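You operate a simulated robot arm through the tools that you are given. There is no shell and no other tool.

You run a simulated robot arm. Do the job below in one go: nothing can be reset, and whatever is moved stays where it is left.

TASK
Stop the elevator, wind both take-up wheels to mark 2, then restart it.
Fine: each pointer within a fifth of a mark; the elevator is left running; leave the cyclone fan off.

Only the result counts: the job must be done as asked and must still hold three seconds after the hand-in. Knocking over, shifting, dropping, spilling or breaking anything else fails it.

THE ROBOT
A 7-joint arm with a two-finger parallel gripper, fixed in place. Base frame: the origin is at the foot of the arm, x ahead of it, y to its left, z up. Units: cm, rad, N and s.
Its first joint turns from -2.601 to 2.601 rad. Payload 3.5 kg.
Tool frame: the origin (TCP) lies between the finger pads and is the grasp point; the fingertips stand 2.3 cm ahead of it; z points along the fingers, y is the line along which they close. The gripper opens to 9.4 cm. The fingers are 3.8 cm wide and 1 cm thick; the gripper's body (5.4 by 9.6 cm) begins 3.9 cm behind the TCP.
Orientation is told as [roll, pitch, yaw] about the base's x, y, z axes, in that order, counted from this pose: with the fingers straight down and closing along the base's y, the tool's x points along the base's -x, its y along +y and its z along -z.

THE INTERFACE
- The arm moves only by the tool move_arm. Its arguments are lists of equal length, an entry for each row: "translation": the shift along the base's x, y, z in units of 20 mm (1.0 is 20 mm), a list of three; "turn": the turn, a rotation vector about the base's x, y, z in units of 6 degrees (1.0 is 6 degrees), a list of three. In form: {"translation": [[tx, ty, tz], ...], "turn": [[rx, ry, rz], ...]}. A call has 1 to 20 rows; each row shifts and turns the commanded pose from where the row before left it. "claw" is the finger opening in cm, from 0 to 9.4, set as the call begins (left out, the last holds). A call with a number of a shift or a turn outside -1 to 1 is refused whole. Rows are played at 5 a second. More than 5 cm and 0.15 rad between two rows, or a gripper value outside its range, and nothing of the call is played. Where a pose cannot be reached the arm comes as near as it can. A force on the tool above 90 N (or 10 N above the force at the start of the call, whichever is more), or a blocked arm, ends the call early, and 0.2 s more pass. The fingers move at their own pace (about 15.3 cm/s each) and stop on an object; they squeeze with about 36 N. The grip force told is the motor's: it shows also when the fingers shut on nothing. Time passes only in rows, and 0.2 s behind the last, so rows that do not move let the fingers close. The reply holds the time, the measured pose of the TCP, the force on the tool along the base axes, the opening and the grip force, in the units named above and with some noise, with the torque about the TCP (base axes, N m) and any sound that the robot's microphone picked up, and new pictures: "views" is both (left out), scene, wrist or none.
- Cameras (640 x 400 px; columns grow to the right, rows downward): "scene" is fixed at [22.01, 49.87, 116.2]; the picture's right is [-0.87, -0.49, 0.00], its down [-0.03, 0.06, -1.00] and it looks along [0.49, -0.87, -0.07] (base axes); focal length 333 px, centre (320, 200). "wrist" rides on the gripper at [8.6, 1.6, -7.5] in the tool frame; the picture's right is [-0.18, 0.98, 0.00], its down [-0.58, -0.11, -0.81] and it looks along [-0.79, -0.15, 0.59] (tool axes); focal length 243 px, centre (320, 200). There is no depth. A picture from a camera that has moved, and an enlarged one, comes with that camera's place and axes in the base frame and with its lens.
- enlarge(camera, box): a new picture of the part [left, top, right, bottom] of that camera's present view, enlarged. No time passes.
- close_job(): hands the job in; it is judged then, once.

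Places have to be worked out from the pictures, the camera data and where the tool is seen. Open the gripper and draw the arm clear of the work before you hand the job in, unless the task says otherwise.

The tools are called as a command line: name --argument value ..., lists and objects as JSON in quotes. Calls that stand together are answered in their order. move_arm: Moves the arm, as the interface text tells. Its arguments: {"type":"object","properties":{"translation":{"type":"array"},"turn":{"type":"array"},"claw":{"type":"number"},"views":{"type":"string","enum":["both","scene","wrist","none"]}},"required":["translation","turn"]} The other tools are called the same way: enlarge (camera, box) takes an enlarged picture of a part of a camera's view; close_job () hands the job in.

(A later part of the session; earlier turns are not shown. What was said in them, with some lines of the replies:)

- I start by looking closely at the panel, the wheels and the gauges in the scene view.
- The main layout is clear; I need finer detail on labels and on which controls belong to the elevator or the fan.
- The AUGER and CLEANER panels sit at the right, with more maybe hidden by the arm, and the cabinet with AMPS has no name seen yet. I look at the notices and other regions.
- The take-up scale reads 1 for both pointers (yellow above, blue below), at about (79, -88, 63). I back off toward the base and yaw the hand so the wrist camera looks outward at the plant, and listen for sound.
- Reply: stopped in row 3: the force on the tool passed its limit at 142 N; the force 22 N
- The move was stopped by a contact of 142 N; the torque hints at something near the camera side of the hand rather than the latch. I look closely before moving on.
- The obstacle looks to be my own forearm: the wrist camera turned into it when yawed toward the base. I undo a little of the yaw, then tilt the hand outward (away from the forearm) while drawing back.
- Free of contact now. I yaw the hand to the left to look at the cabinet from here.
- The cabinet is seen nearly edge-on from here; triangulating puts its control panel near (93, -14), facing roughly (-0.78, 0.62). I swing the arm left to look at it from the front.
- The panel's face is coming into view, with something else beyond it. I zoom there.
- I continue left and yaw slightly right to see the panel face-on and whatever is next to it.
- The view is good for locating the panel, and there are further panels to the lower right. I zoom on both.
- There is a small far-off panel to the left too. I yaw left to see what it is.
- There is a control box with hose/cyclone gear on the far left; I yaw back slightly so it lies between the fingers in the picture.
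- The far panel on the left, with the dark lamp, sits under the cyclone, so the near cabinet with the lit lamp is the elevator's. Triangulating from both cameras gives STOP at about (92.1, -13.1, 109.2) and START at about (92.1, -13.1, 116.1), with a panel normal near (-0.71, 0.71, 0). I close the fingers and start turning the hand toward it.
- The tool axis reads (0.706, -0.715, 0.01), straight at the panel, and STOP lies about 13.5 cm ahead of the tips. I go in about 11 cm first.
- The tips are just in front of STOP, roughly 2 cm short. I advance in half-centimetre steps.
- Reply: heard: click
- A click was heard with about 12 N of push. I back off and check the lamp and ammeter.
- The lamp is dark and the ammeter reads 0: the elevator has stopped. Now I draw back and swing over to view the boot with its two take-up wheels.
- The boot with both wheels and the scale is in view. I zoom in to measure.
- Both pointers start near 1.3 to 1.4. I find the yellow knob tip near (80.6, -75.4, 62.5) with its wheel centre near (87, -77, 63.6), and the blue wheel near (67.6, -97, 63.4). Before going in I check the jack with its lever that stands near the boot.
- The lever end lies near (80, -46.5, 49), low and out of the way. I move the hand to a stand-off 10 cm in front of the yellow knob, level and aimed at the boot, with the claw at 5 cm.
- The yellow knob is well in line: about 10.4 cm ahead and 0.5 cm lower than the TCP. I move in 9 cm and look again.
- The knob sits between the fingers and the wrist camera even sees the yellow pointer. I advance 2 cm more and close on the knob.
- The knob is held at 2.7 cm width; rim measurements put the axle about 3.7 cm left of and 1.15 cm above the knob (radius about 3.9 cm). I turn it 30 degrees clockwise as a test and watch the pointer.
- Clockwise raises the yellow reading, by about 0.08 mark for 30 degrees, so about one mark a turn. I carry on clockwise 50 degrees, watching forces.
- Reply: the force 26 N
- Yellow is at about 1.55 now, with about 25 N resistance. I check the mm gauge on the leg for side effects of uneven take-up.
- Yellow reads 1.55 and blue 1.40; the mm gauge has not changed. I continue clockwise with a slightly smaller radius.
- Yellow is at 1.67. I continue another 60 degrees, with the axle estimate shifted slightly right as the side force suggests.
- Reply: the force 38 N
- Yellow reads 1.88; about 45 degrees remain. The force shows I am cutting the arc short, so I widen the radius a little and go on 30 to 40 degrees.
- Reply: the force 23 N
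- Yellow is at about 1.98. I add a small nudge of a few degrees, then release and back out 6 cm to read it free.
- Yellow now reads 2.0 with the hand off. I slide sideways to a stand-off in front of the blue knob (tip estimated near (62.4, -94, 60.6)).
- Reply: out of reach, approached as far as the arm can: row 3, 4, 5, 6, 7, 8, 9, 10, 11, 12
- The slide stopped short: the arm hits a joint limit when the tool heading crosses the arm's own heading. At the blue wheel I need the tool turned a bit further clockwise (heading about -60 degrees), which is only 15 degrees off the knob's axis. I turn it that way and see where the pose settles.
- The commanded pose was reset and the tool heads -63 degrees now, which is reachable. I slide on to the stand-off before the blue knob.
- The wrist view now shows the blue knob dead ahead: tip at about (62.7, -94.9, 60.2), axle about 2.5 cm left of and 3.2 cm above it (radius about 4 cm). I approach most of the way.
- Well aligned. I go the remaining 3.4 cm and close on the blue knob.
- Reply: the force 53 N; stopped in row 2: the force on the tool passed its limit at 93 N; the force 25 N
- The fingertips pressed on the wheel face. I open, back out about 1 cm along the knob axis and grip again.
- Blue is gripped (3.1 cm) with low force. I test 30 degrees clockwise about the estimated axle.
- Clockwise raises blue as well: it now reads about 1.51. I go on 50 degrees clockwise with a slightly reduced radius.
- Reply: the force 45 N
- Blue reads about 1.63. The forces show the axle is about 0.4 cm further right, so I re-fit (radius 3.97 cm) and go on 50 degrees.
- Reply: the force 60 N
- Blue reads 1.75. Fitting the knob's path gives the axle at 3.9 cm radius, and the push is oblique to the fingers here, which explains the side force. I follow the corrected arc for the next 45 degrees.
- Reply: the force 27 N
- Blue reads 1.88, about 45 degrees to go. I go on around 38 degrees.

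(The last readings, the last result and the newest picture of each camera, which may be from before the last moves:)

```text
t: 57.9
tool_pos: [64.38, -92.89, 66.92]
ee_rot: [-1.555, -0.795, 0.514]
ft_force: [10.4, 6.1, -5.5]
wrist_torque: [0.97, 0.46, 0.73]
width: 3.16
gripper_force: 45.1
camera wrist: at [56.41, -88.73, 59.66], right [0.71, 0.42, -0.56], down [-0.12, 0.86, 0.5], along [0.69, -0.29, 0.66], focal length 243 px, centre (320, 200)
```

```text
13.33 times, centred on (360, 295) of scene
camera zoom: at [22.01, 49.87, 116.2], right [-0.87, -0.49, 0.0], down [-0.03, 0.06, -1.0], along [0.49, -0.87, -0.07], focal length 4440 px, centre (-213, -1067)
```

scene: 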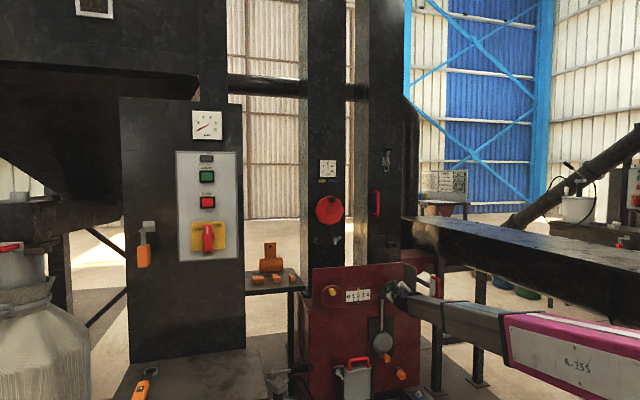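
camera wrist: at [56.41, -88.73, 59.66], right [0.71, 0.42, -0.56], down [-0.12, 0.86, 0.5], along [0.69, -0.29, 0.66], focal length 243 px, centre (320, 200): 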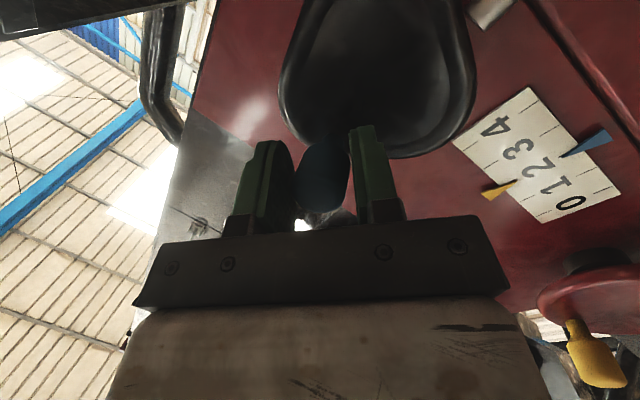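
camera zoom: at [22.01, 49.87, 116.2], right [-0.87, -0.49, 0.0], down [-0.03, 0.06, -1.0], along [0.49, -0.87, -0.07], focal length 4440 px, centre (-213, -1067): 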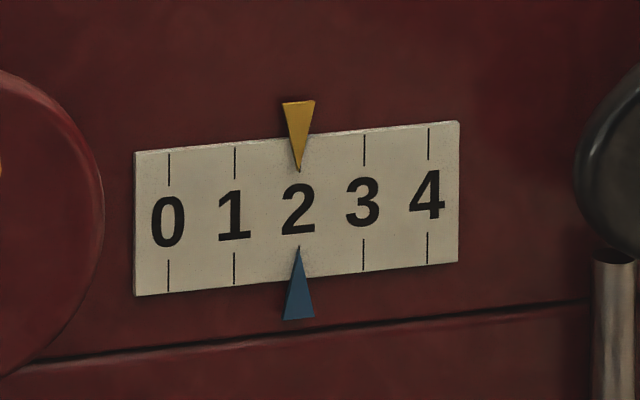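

Both pointers now sit at 2. I release the blue knob and back straight out.

move_arm --translation '[[0, 0, 0], [0, 0, 0], [-0.3, 0.35, 0], [-0.55, 0.8, 0], [-0.55, 0.8, 0], [-0.55, 0.8, 0], [-0.55, 0.8, 0], [-0.55, 0.8, 0], [-0.55, 0.8, 0]]' --turn '[[0, 0, 0], [0, 0, 0], [0, 0, 0], [0, 0, 0], [0, 0, 0], [0, 0, 0], [0, 0, 0], [0, 0, 0], [0, 0, 0]]' --claw 5

enlarge --camera "scene" --box '[340, 280, 380, 310]'

enlarge --camera "scene" --box '[330, 260, 450, 340]'

```text
t: 59.9
tool_pos: [57.26, -82.63, 66.93]
ee_rot: [-1.555, -0.797, 0.518]
ft_force: [0.1, 0.7, 0.6]
wrist_torque: [0.01, 0.0, -0.03]
width: 5.01
gripper_force: 0.1
camera wrist: at [49.27, -78.49, 59.7], right [0.72, 0.42, -0.56], down [-0.12, 0.86, 0.5], along [0.69, -0.29, 0.66], focal length 243 px, centre (320, 200)
```

scene: 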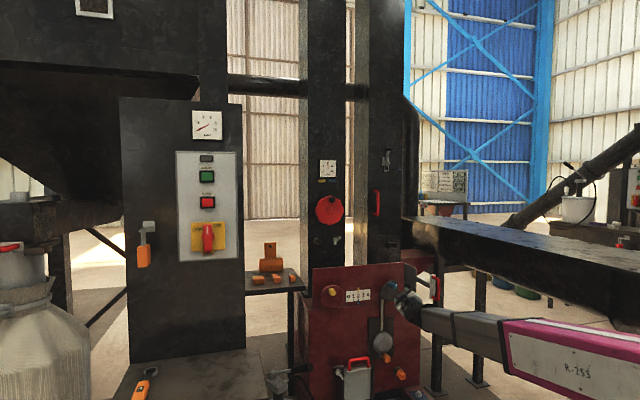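
wrist: 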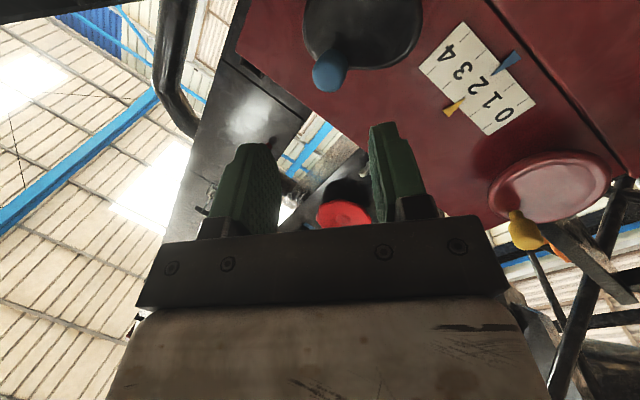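

```text
13.33 times, centred on (360, 295) of scene
camera zoom: at [22.01, 49.87, 116.2], right [-0.87, -0.49, 0.0], down [-0.03, 0.06, -1.0], along [0.49, -0.87, -0.07], focal length 4440 px, centre (-213, -1067)
```

zoom: 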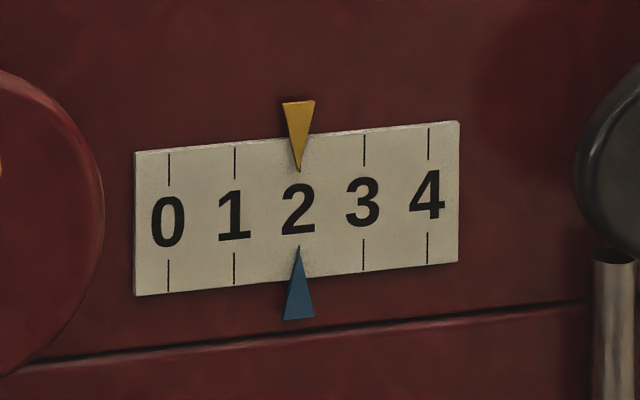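

```text
5.00 times, centred on (390, 300) of scene
camera zoom: at [22.01, 49.87, 116.2], right [-0.87, -0.49, 0.0], down [-0.03, 0.06, -1.0], along [0.49, -0.87, -0.07], focal length 1665 px, centre (-30, -300)
```

zoom: 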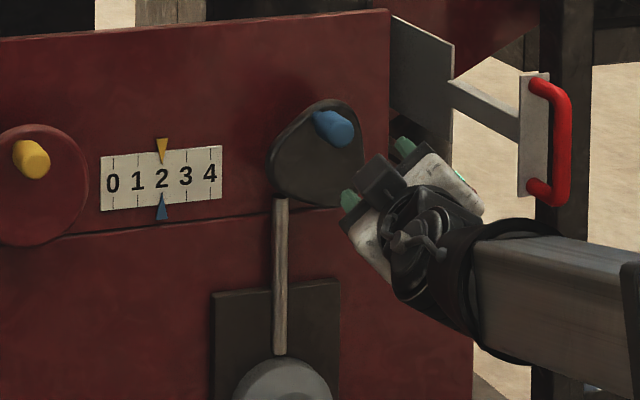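

Both pointers hold at 2 with the hand away. I now head back toward the control panel, closing the fingers, first retreating up and inward.

move_arm --translation '[[-0.26, 0.96, 0.64], [-0.26, 0.96, 0.64], [-0.26, 0.96, 0.64], [-0.26, 0.96, 0.64], [-0.26, 0.96, 0.64], [-0.26, 0.96, 0.64], [-0.26, 0.96, 0.64], [-0.26, 0.96, 0.64], [-0.26, 0.96, 0.64], [-0.26, 0.96, 0.64], [-0.26, 0.96, 0.64], [-0.26, 0.96, 0.64], [-0.26, 0.96, 0.64], [-0.26, 0.96, 0.64], [-0.26, 0.96, 0.64], [-0.26, 0.96, 0.64], [-0.26, 0.96, 0.64], [-0.26, 0.96, 0.64]]' --turn '[[0, 0, 0], [0, 0, 0], [0, 0, 0], [0, 0, 0], [0, 0, 0], [0, 0, 0], [0, 0, 0], [0, 0, 0], [0, 0, 0], [0, 0, 0], [0, 0, 0], [0, 0, 0], [0, 0, 0], [0, 0, 0], [0, 0, 0], [0, 0, 0], [0, 0, 0], [0, 0, 0]]' --claw 0

```text
t: 63.7
tool_pos: [47.96, -48.07, 90.08]
ee_rot: [-1.556, -0.795, 0.516]
ft_force: [-0.5, -0.3, -0.3]
wrist_torque: [0.04, 0.0, 0.03]
width: 0.0
gripper_force: 36.2
camera wrist: at [39.86, -43.91, 82.77], right [0.72, 0.42, -0.56], down [-0.12, 0.86, 0.5], along [0.69, -0.29, 0.66], focal length 243 px, centre (320, 200)
```

scene: 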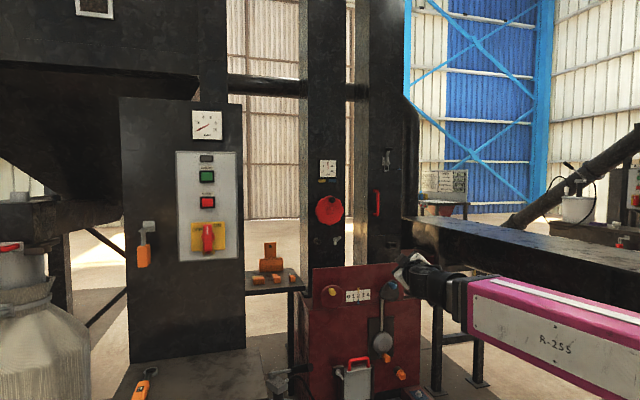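
wrist: 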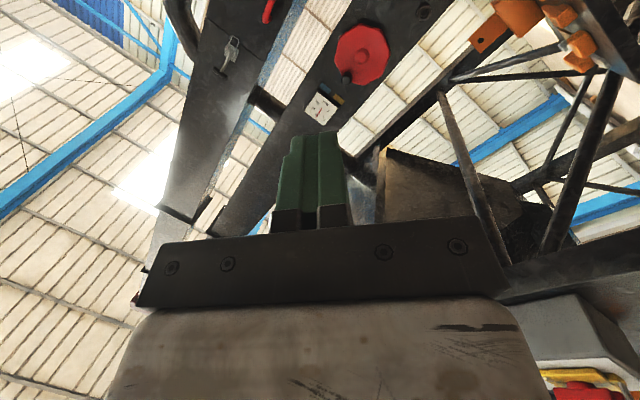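

Clear so far. I go to a stand-off 16 cm in front of START, turning the tool back square to the panel.

move_arm --translation '[[0.684, 0.963, 0.542], [0.684, 0.963, 0.542], [0.684, 0.963, 0.542], [0.684, 0.963, 0.542], [0.684, 0.963, 0.542], [0.684, 0.963, 0.542], [0.684, 0.963, 0.542], [0.684, 0.963, 0.542], [0.684, 0.963, 0.542], [0.684, 0.963, 0.542], [0.684, 0.963, 0.542], [0.684, 0.963, 0.542], [0.684, 0.963, 0.542], [0.684, 0.963, 0.542], [0.684, 0.963, 0.542], [0.684, 0.963, 0.542], [0.684, 0.963, 0.542], [0.684, 0.963, 0.542], [0.684, 0.963, 0.542], [0.684, 0.963, 0.542]]' --turn '[[0, 0, 0.108], [0, 0, 0.108], [0, 0, 0.108], [0, 0, 0.108], [0, 0, 0.108], [0, 0, 0.108], [0, 0, 0.108], [0, 0, 0.108], [0, 0, 0.108], [0, 0, 0.108], [0, 0, 0.108], [0, 0, 0.108], [0, 0, 0.108], [0, 0, 0.108], [0, 0, 0.108], [0, 0, 0.108], [0, 0, 0.108], [0, 0, 0.108], [0, 0, 0.108], [0, 0, 0.108]]' --views "none"

move_arm --translation '[[0.684, 0.963, 0.542], [0.684, 0.963, 0.542], [0.684, 0.963, 0.542], [0.684, 0.963, 0.542]]' --turn '[[0, 0, 0.108], [0, 0, 0.108], [0, 0, 0.108], [0, 0, 0.108]]'

```text
t: 67.9
tool_pos: [75.37, -9.47, 111.61]
ee_rot: [-1.556, -0.795, 0.742]
ft_force: [-0.4, -1.2, -0.5]
wrist_torque: [-0.01, 0.04, 0.04]
width: 0.0
gripper_force: 36.3
```

```text
t: 68.9
tool_pos: [80.75, -1.7, 116.08]
ee_rot: [-1.556, -0.795, 0.789]
ft_force: [0.5, 0.6, -1.4]
wrist_torque: [0.04, 0.0, 0.0]
width: 0.0
gripper_force: 36.2
camera wrist: at [71.96, 0.13, 108.76], right [0.57, 0.6, -0.56], down [-0.34, 0.79, 0.5], along [0.74, -0.1, 0.66], focal length 243 px, centre (320, 200)
```

scene: 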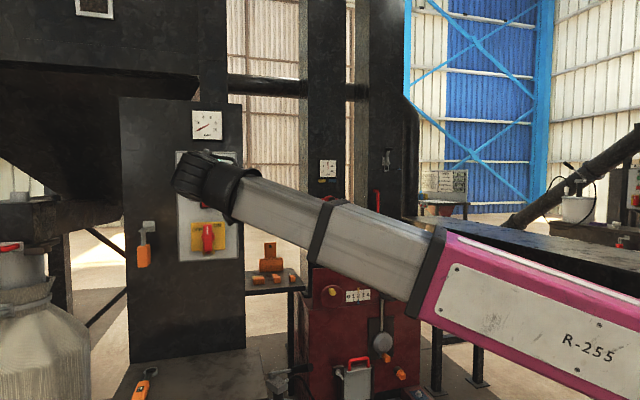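
wrist: 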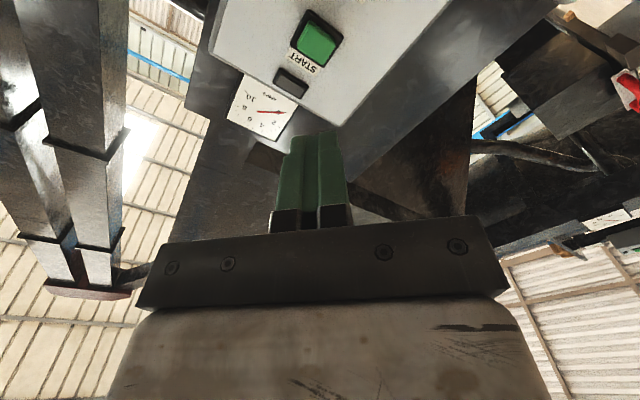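

START is straight ahead. I move in 11.5 cm, then press in small steps.

move_arm --translation '[[0.68, -0.69, 0], [0.68, -0.69, 0], [0.68, -0.69, 0], [0.68, -0.69, 0], [0.68, -0.69, 0], [0.68, -0.69, 0]]' --turn '[[0, 0, 0], [0, 0, 0], [0, 0, 0], [0, 0, 0], [0, 0, 0], [0, 0, 0]]' --views "wrist"

enlarge --camera "wrist" --box '[200, 0, 440, 240]'

```text
t: 70.3
tool_pos: [88.93, -10.07, 116.19]
ee_rot: [-1.556, -0.795, 0.789]
ft_force: [0.9, 0.8, -0.9]
wrist_torque: [0.0, -0.01, -0.01]
width: 0.0
gripper_force: 36.3
camera wrist: at [80.15, -8.2, 108.75], right [0.57, 0.6, -0.56], down [-0.35, 0.79, 0.5], along [0.74, -0.1, 0.66], focal length 243 px, centre (320, 200)
```

wrist: 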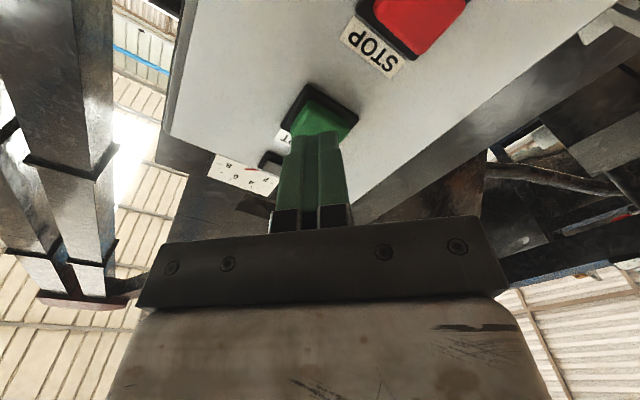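

```text
1.67 times, centred on (320, 120) of wrist
camera zoom: at [80.15, -8.2, 108.75], right [0.57, 0.6, -0.56], down [-0.35, 0.79, 0.5], along [0.74, -0.1, 0.66], focal length 404 px, centre (320, 333)
```

zoom: 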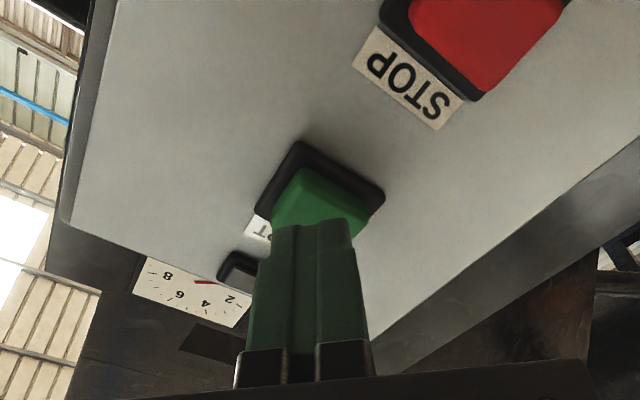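

The tips point at START just as they did at STOP. I press in the same small steps.

move_arm --translation '[[0.18, -0.18, 0], [0.18, -0.18, 0], [0.18, -0.18, 0], [0.18, -0.18, 0]]' --turn '[[0, 0, 0], [0, 0, 0], [0, 0, 0], [0, 0, 0]]'

```text
t: 71.3
tool_pos: [90.35, -11.4, 115.99]
ee_rot: [-1.556, -0.796, 0.789]
ft_force: [-3.8, 4.7, 0.6]
wrist_torque: [-0.03, 0.03, -0.04]
width: 0.01
gripper_force: 36.0
heard: click
camera wrist: at [81.57, -9.57, 108.7], right [0.57, 0.6, -0.56], down [-0.35, 0.79, 0.5], along [0.74, -0.1, 0.66], focal length 243 px, centre (320, 200)
```

scene: 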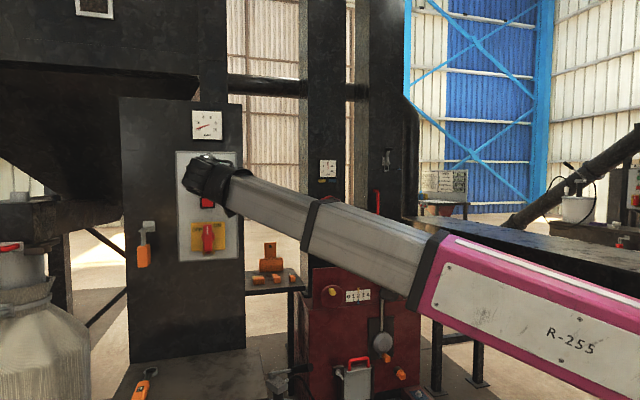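
wrist: 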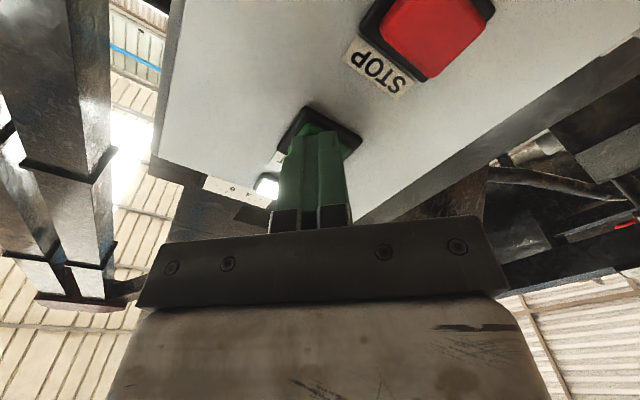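

A click, and the lamp is lit. I back away and check the ammeter, pointers and the mm gauge as the elevator runs.

move_arm --translation '[[-0.5, 0.5, 0], [-0.7, 0.7, 0], [-0.7, 0.7, 0], [-0.7, 0.7, 0], [-0.7, 0.7, 0], [-0.7, 0.7, 0], [-0.7, 0.7, 0], [-0.8, 0.7, 0], [-0.9, 0.4, 0], [-0.9, 0.3, 0], [-0.9, 0.3, 0], [-0.9, 0.3, 0]]' --turn '[[0, 0, 0], [0, 0, 0], [0, 0, 0], [0, 0, 0], [0, 0, 0], [0, 0, 0], [0, 0, 0], [0, 0, 0], [0, 0, 0], [0, 0, 0], [0, 0, 0], [0, 0, 0]]'

enlarge --camera "scene" --box '[170, 95, 250, 215]'

enlarge --camera "scene" --box '[340, 280, 380, 310]'

enlarge --camera "scene" --box '[310, 150, 350, 180]'

```text
t: 73.9
tool_pos: [72.14, 2.01, 115.92]
ee_rot: [-1.556, -0.795, 0.789]
ft_force: [0.3, 0.5, -0.2]
wrist_torque: [-0.02, -0.04, -0.02]
width: 0.0
gripper_force: 36.0
camera wrist: at [63.42, 3.82, 108.66], right [0.57, 0.6, -0.56], down [-0.35, 0.79, 0.5], along [0.74, -0.1, 0.66], focal length 243 px, centre (320, 200)
```

scene: 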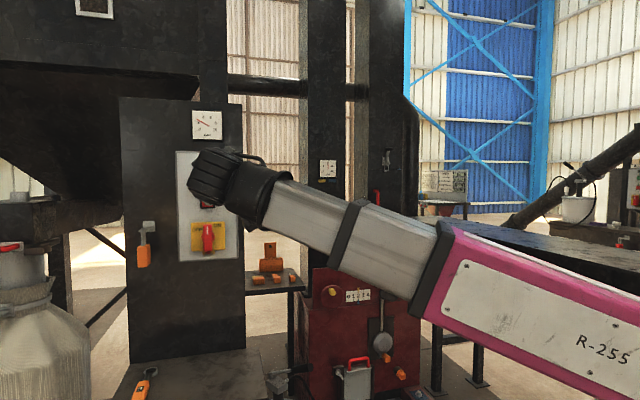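
wrist: 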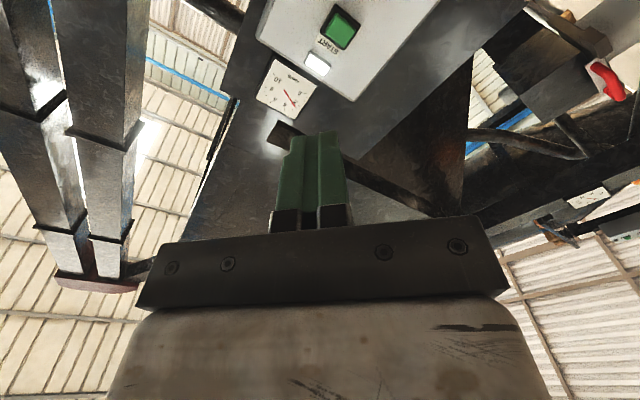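

```text
3.33 times, centred on (210, 155) of scene
camera zoom: at [22.01, 49.87, 116.2], right [-0.87, -0.49, 0.0], down [-0.03, 0.06, -1.0], along [0.49, -0.87, -0.07], focal length 1110 px, centre (687, 350)
```

zoom: 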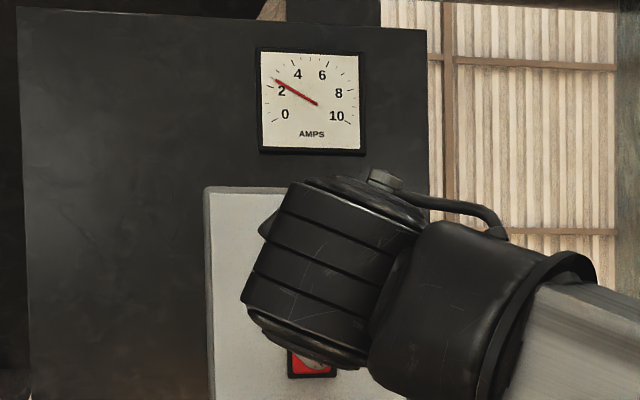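

```text
13.33 times, centred on (360, 295) of scene
camera zoom: at [22.01, 49.87, 116.2], right [-0.87, -0.49, 0.0], down [-0.03, 0.06, -1.0], along [0.49, -0.87, -0.07], focal length 4440 px, centre (-213, -1067)
```

zoom: 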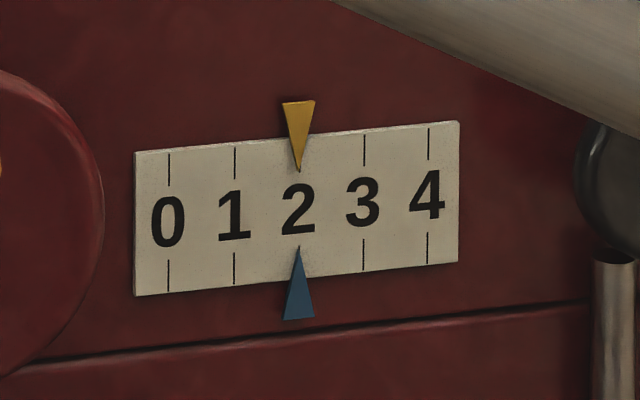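

```text
13.33 times, centred on (330, 165) of scene
camera zoom: at [22.01, 49.87, 116.2], right [-0.87, -0.49, 0.0], down [-0.03, 0.06, -1.0], along [0.49, -0.87, -0.07], focal length 4440 px, centre (187, 667)
```

zoom: 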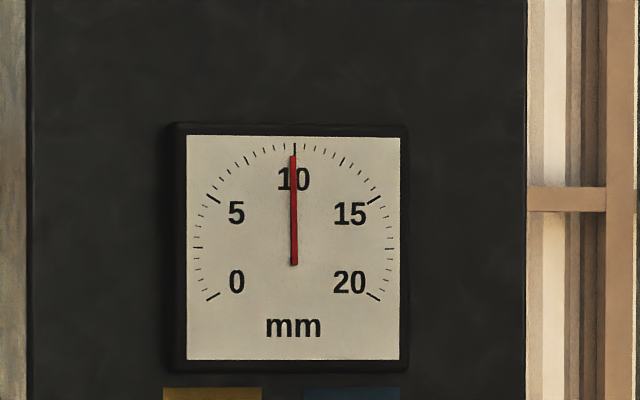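

The elevator is running (2.3 A or so, lamp lit), the pointers hold at 2 and the belt gauge now centres on 10 mm. I open the gripper, draw further back and wait a few seconds to be sure it keeps running.

move_arm --translation '[[-0.8, 0.3, 0.2], [-0.8, 0.3, 0.2], [-0.8, 0.3, 0.2], [-0.8, 0.3, 0.2], [0, 0, 0], [0, 0, 0], [0, 0, 0], [0, 0, 0], [0, 0, 0], [0, 0, 0], [0, 0, 0], [0, 0, 0], [0, 0, 0], [0, 0, 0], [0, 0, 0], [0, 0, 0], [0, 0, 0], [0, 0, 0], [0, 0, 0], [0, 0, 0]]' --turn '[[0, 0, 0], [0, 0, 0], [0, 0, 0], [0, 0, 0], [0, 0, 0], [0, 0, 0], [0, 0, 0], [0, 0, 0], [0, 0, 0], [0, 0, 0], [0, 0, 0], [0, 0, 0], [0, 0, 0], [0, 0, 0], [0, 0, 0], [0, 0, 0], [0, 0, 0], [0, 0, 0], [0, 0, 0], [0, 0, 0]]' --claw 9.4

enlarge --camera "scene" --box '[170, 95, 250, 215]'

enlarge --camera "scene" --box '[340, 280, 380, 310]'

enlarge --camera "wrist" --box '[220, 0, 440, 160]'

```text
t: 78.1
tool_pos: [65.81, 4.37, 117.65]
ee_rot: [-1.555, -0.797, 0.789]
ft_force: [-0.3, -0.4, -0.1]
wrist_torque: [-0.01, 0.0, -0.01]
width: 9.38
gripper_force: 0.2
camera wrist: at [56.99, 6.21, 110.29], right [0.57, 0.6, -0.56], down [-0.35, 0.79, 0.5], along [0.74, -0.1, 0.66], focal length 243 px, centre (320, 200)
```

scene: 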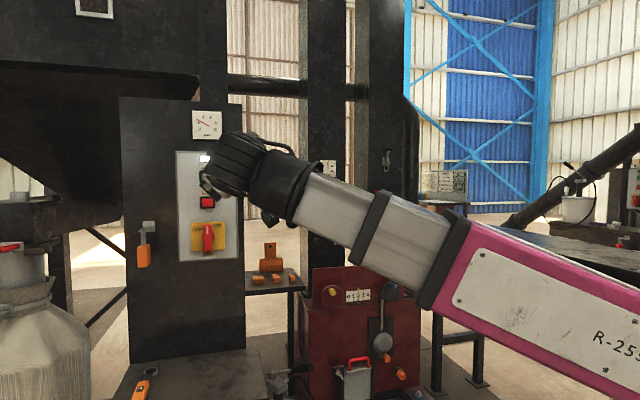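
wrist: 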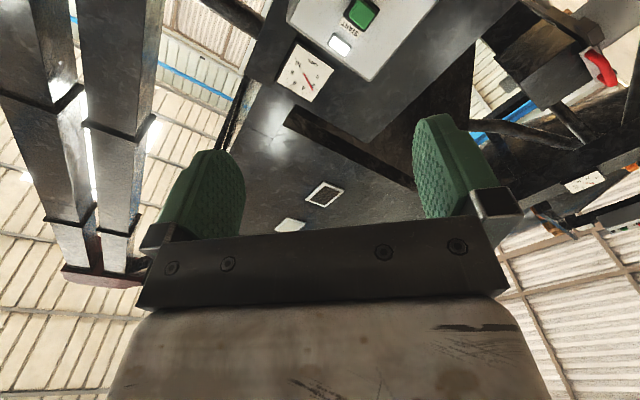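

```text
3.33 times, centred on (210, 155) of scene
camera zoom: at [22.01, 49.87, 116.2], right [-0.87, -0.49, 0.0], down [-0.03, 0.06, -1.0], along [0.49, -0.87, -0.07], focal length 1110 px, centre (687, 350)
```

zoom: 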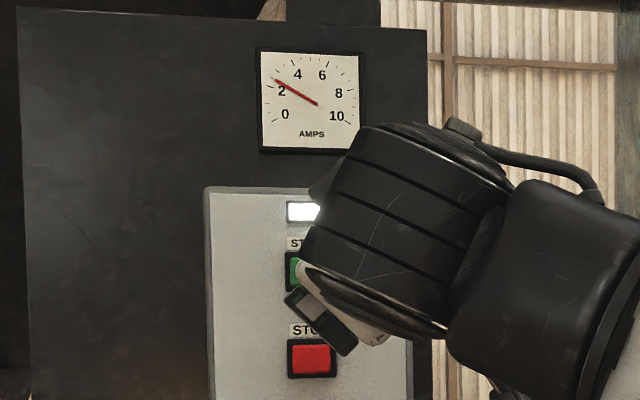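

```text
13.33 times, centred on (360, 295) of scene
camera zoom: at [22.01, 49.87, 116.2], right [-0.87, -0.49, 0.0], down [-0.03, 0.06, -1.0], along [0.49, -0.87, -0.07], focal length 4440 px, centre (-213, -1067)
```

zoom: 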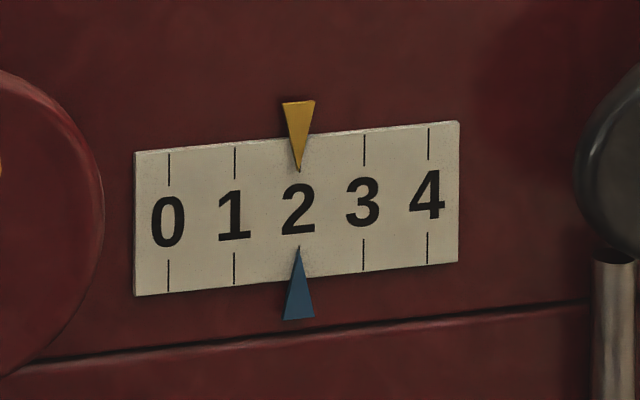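

```text
2.50 times, centred on (330, 80) of wrist
camera zoom: at [56.99, 6.21, 110.29], right [0.57, 0.6, -0.56], down [-0.35, 0.79, 0.5], along [0.74, -0.1, 0.66], focal length 606 px, centre (295, 500)
```

zoom: 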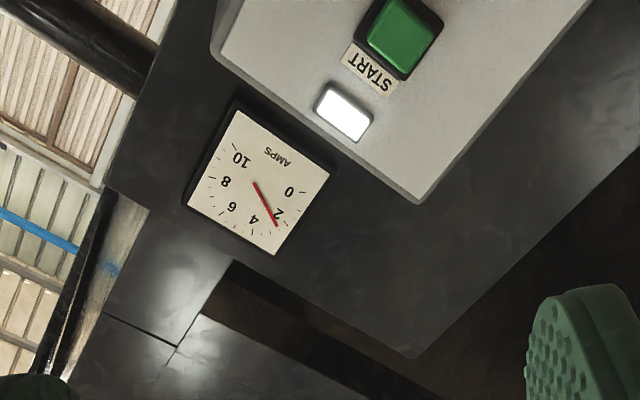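

The elevator has kept running for several seconds (lamp lit, about 2.3 A). Both pointers are at 2, and I have not touched the cyclone fan's panel. The gripper is open and clear, so I hand in.

close_job

```text
The job is handed in.
```

I stopped the elevator, wound both take-up wheels to mark 2 and restarted it. I've handed the job in.

- **Elevator:** it was still running several seconds after the restart, with the lamp lit and the ammeter at about 2.3 A, the same as before the stop.
- **Take-up pointers:** yellow and blue both read 2.0 on the scale, to within about 0.05 of a mark. They did not move when the elevator started.
- **Cyclone fan:** I never touched its panel. Its lamp was dark when I looked early on; I did not look at it again before handing in. The panel carries no label I could read; I took it as the fan's because it sits under the cyclone.
- **Contacts:**
  - Early on the hand stopped at 142 N. This was most likely the wrist camera against the arm's own forearm.
  - The fingertips also pressed on the blue wheel's face before I backed off and gripped its knob again.
  - I saw nothing shifted or damaged.

The gripper is open and the arm is drawn back from the panel.
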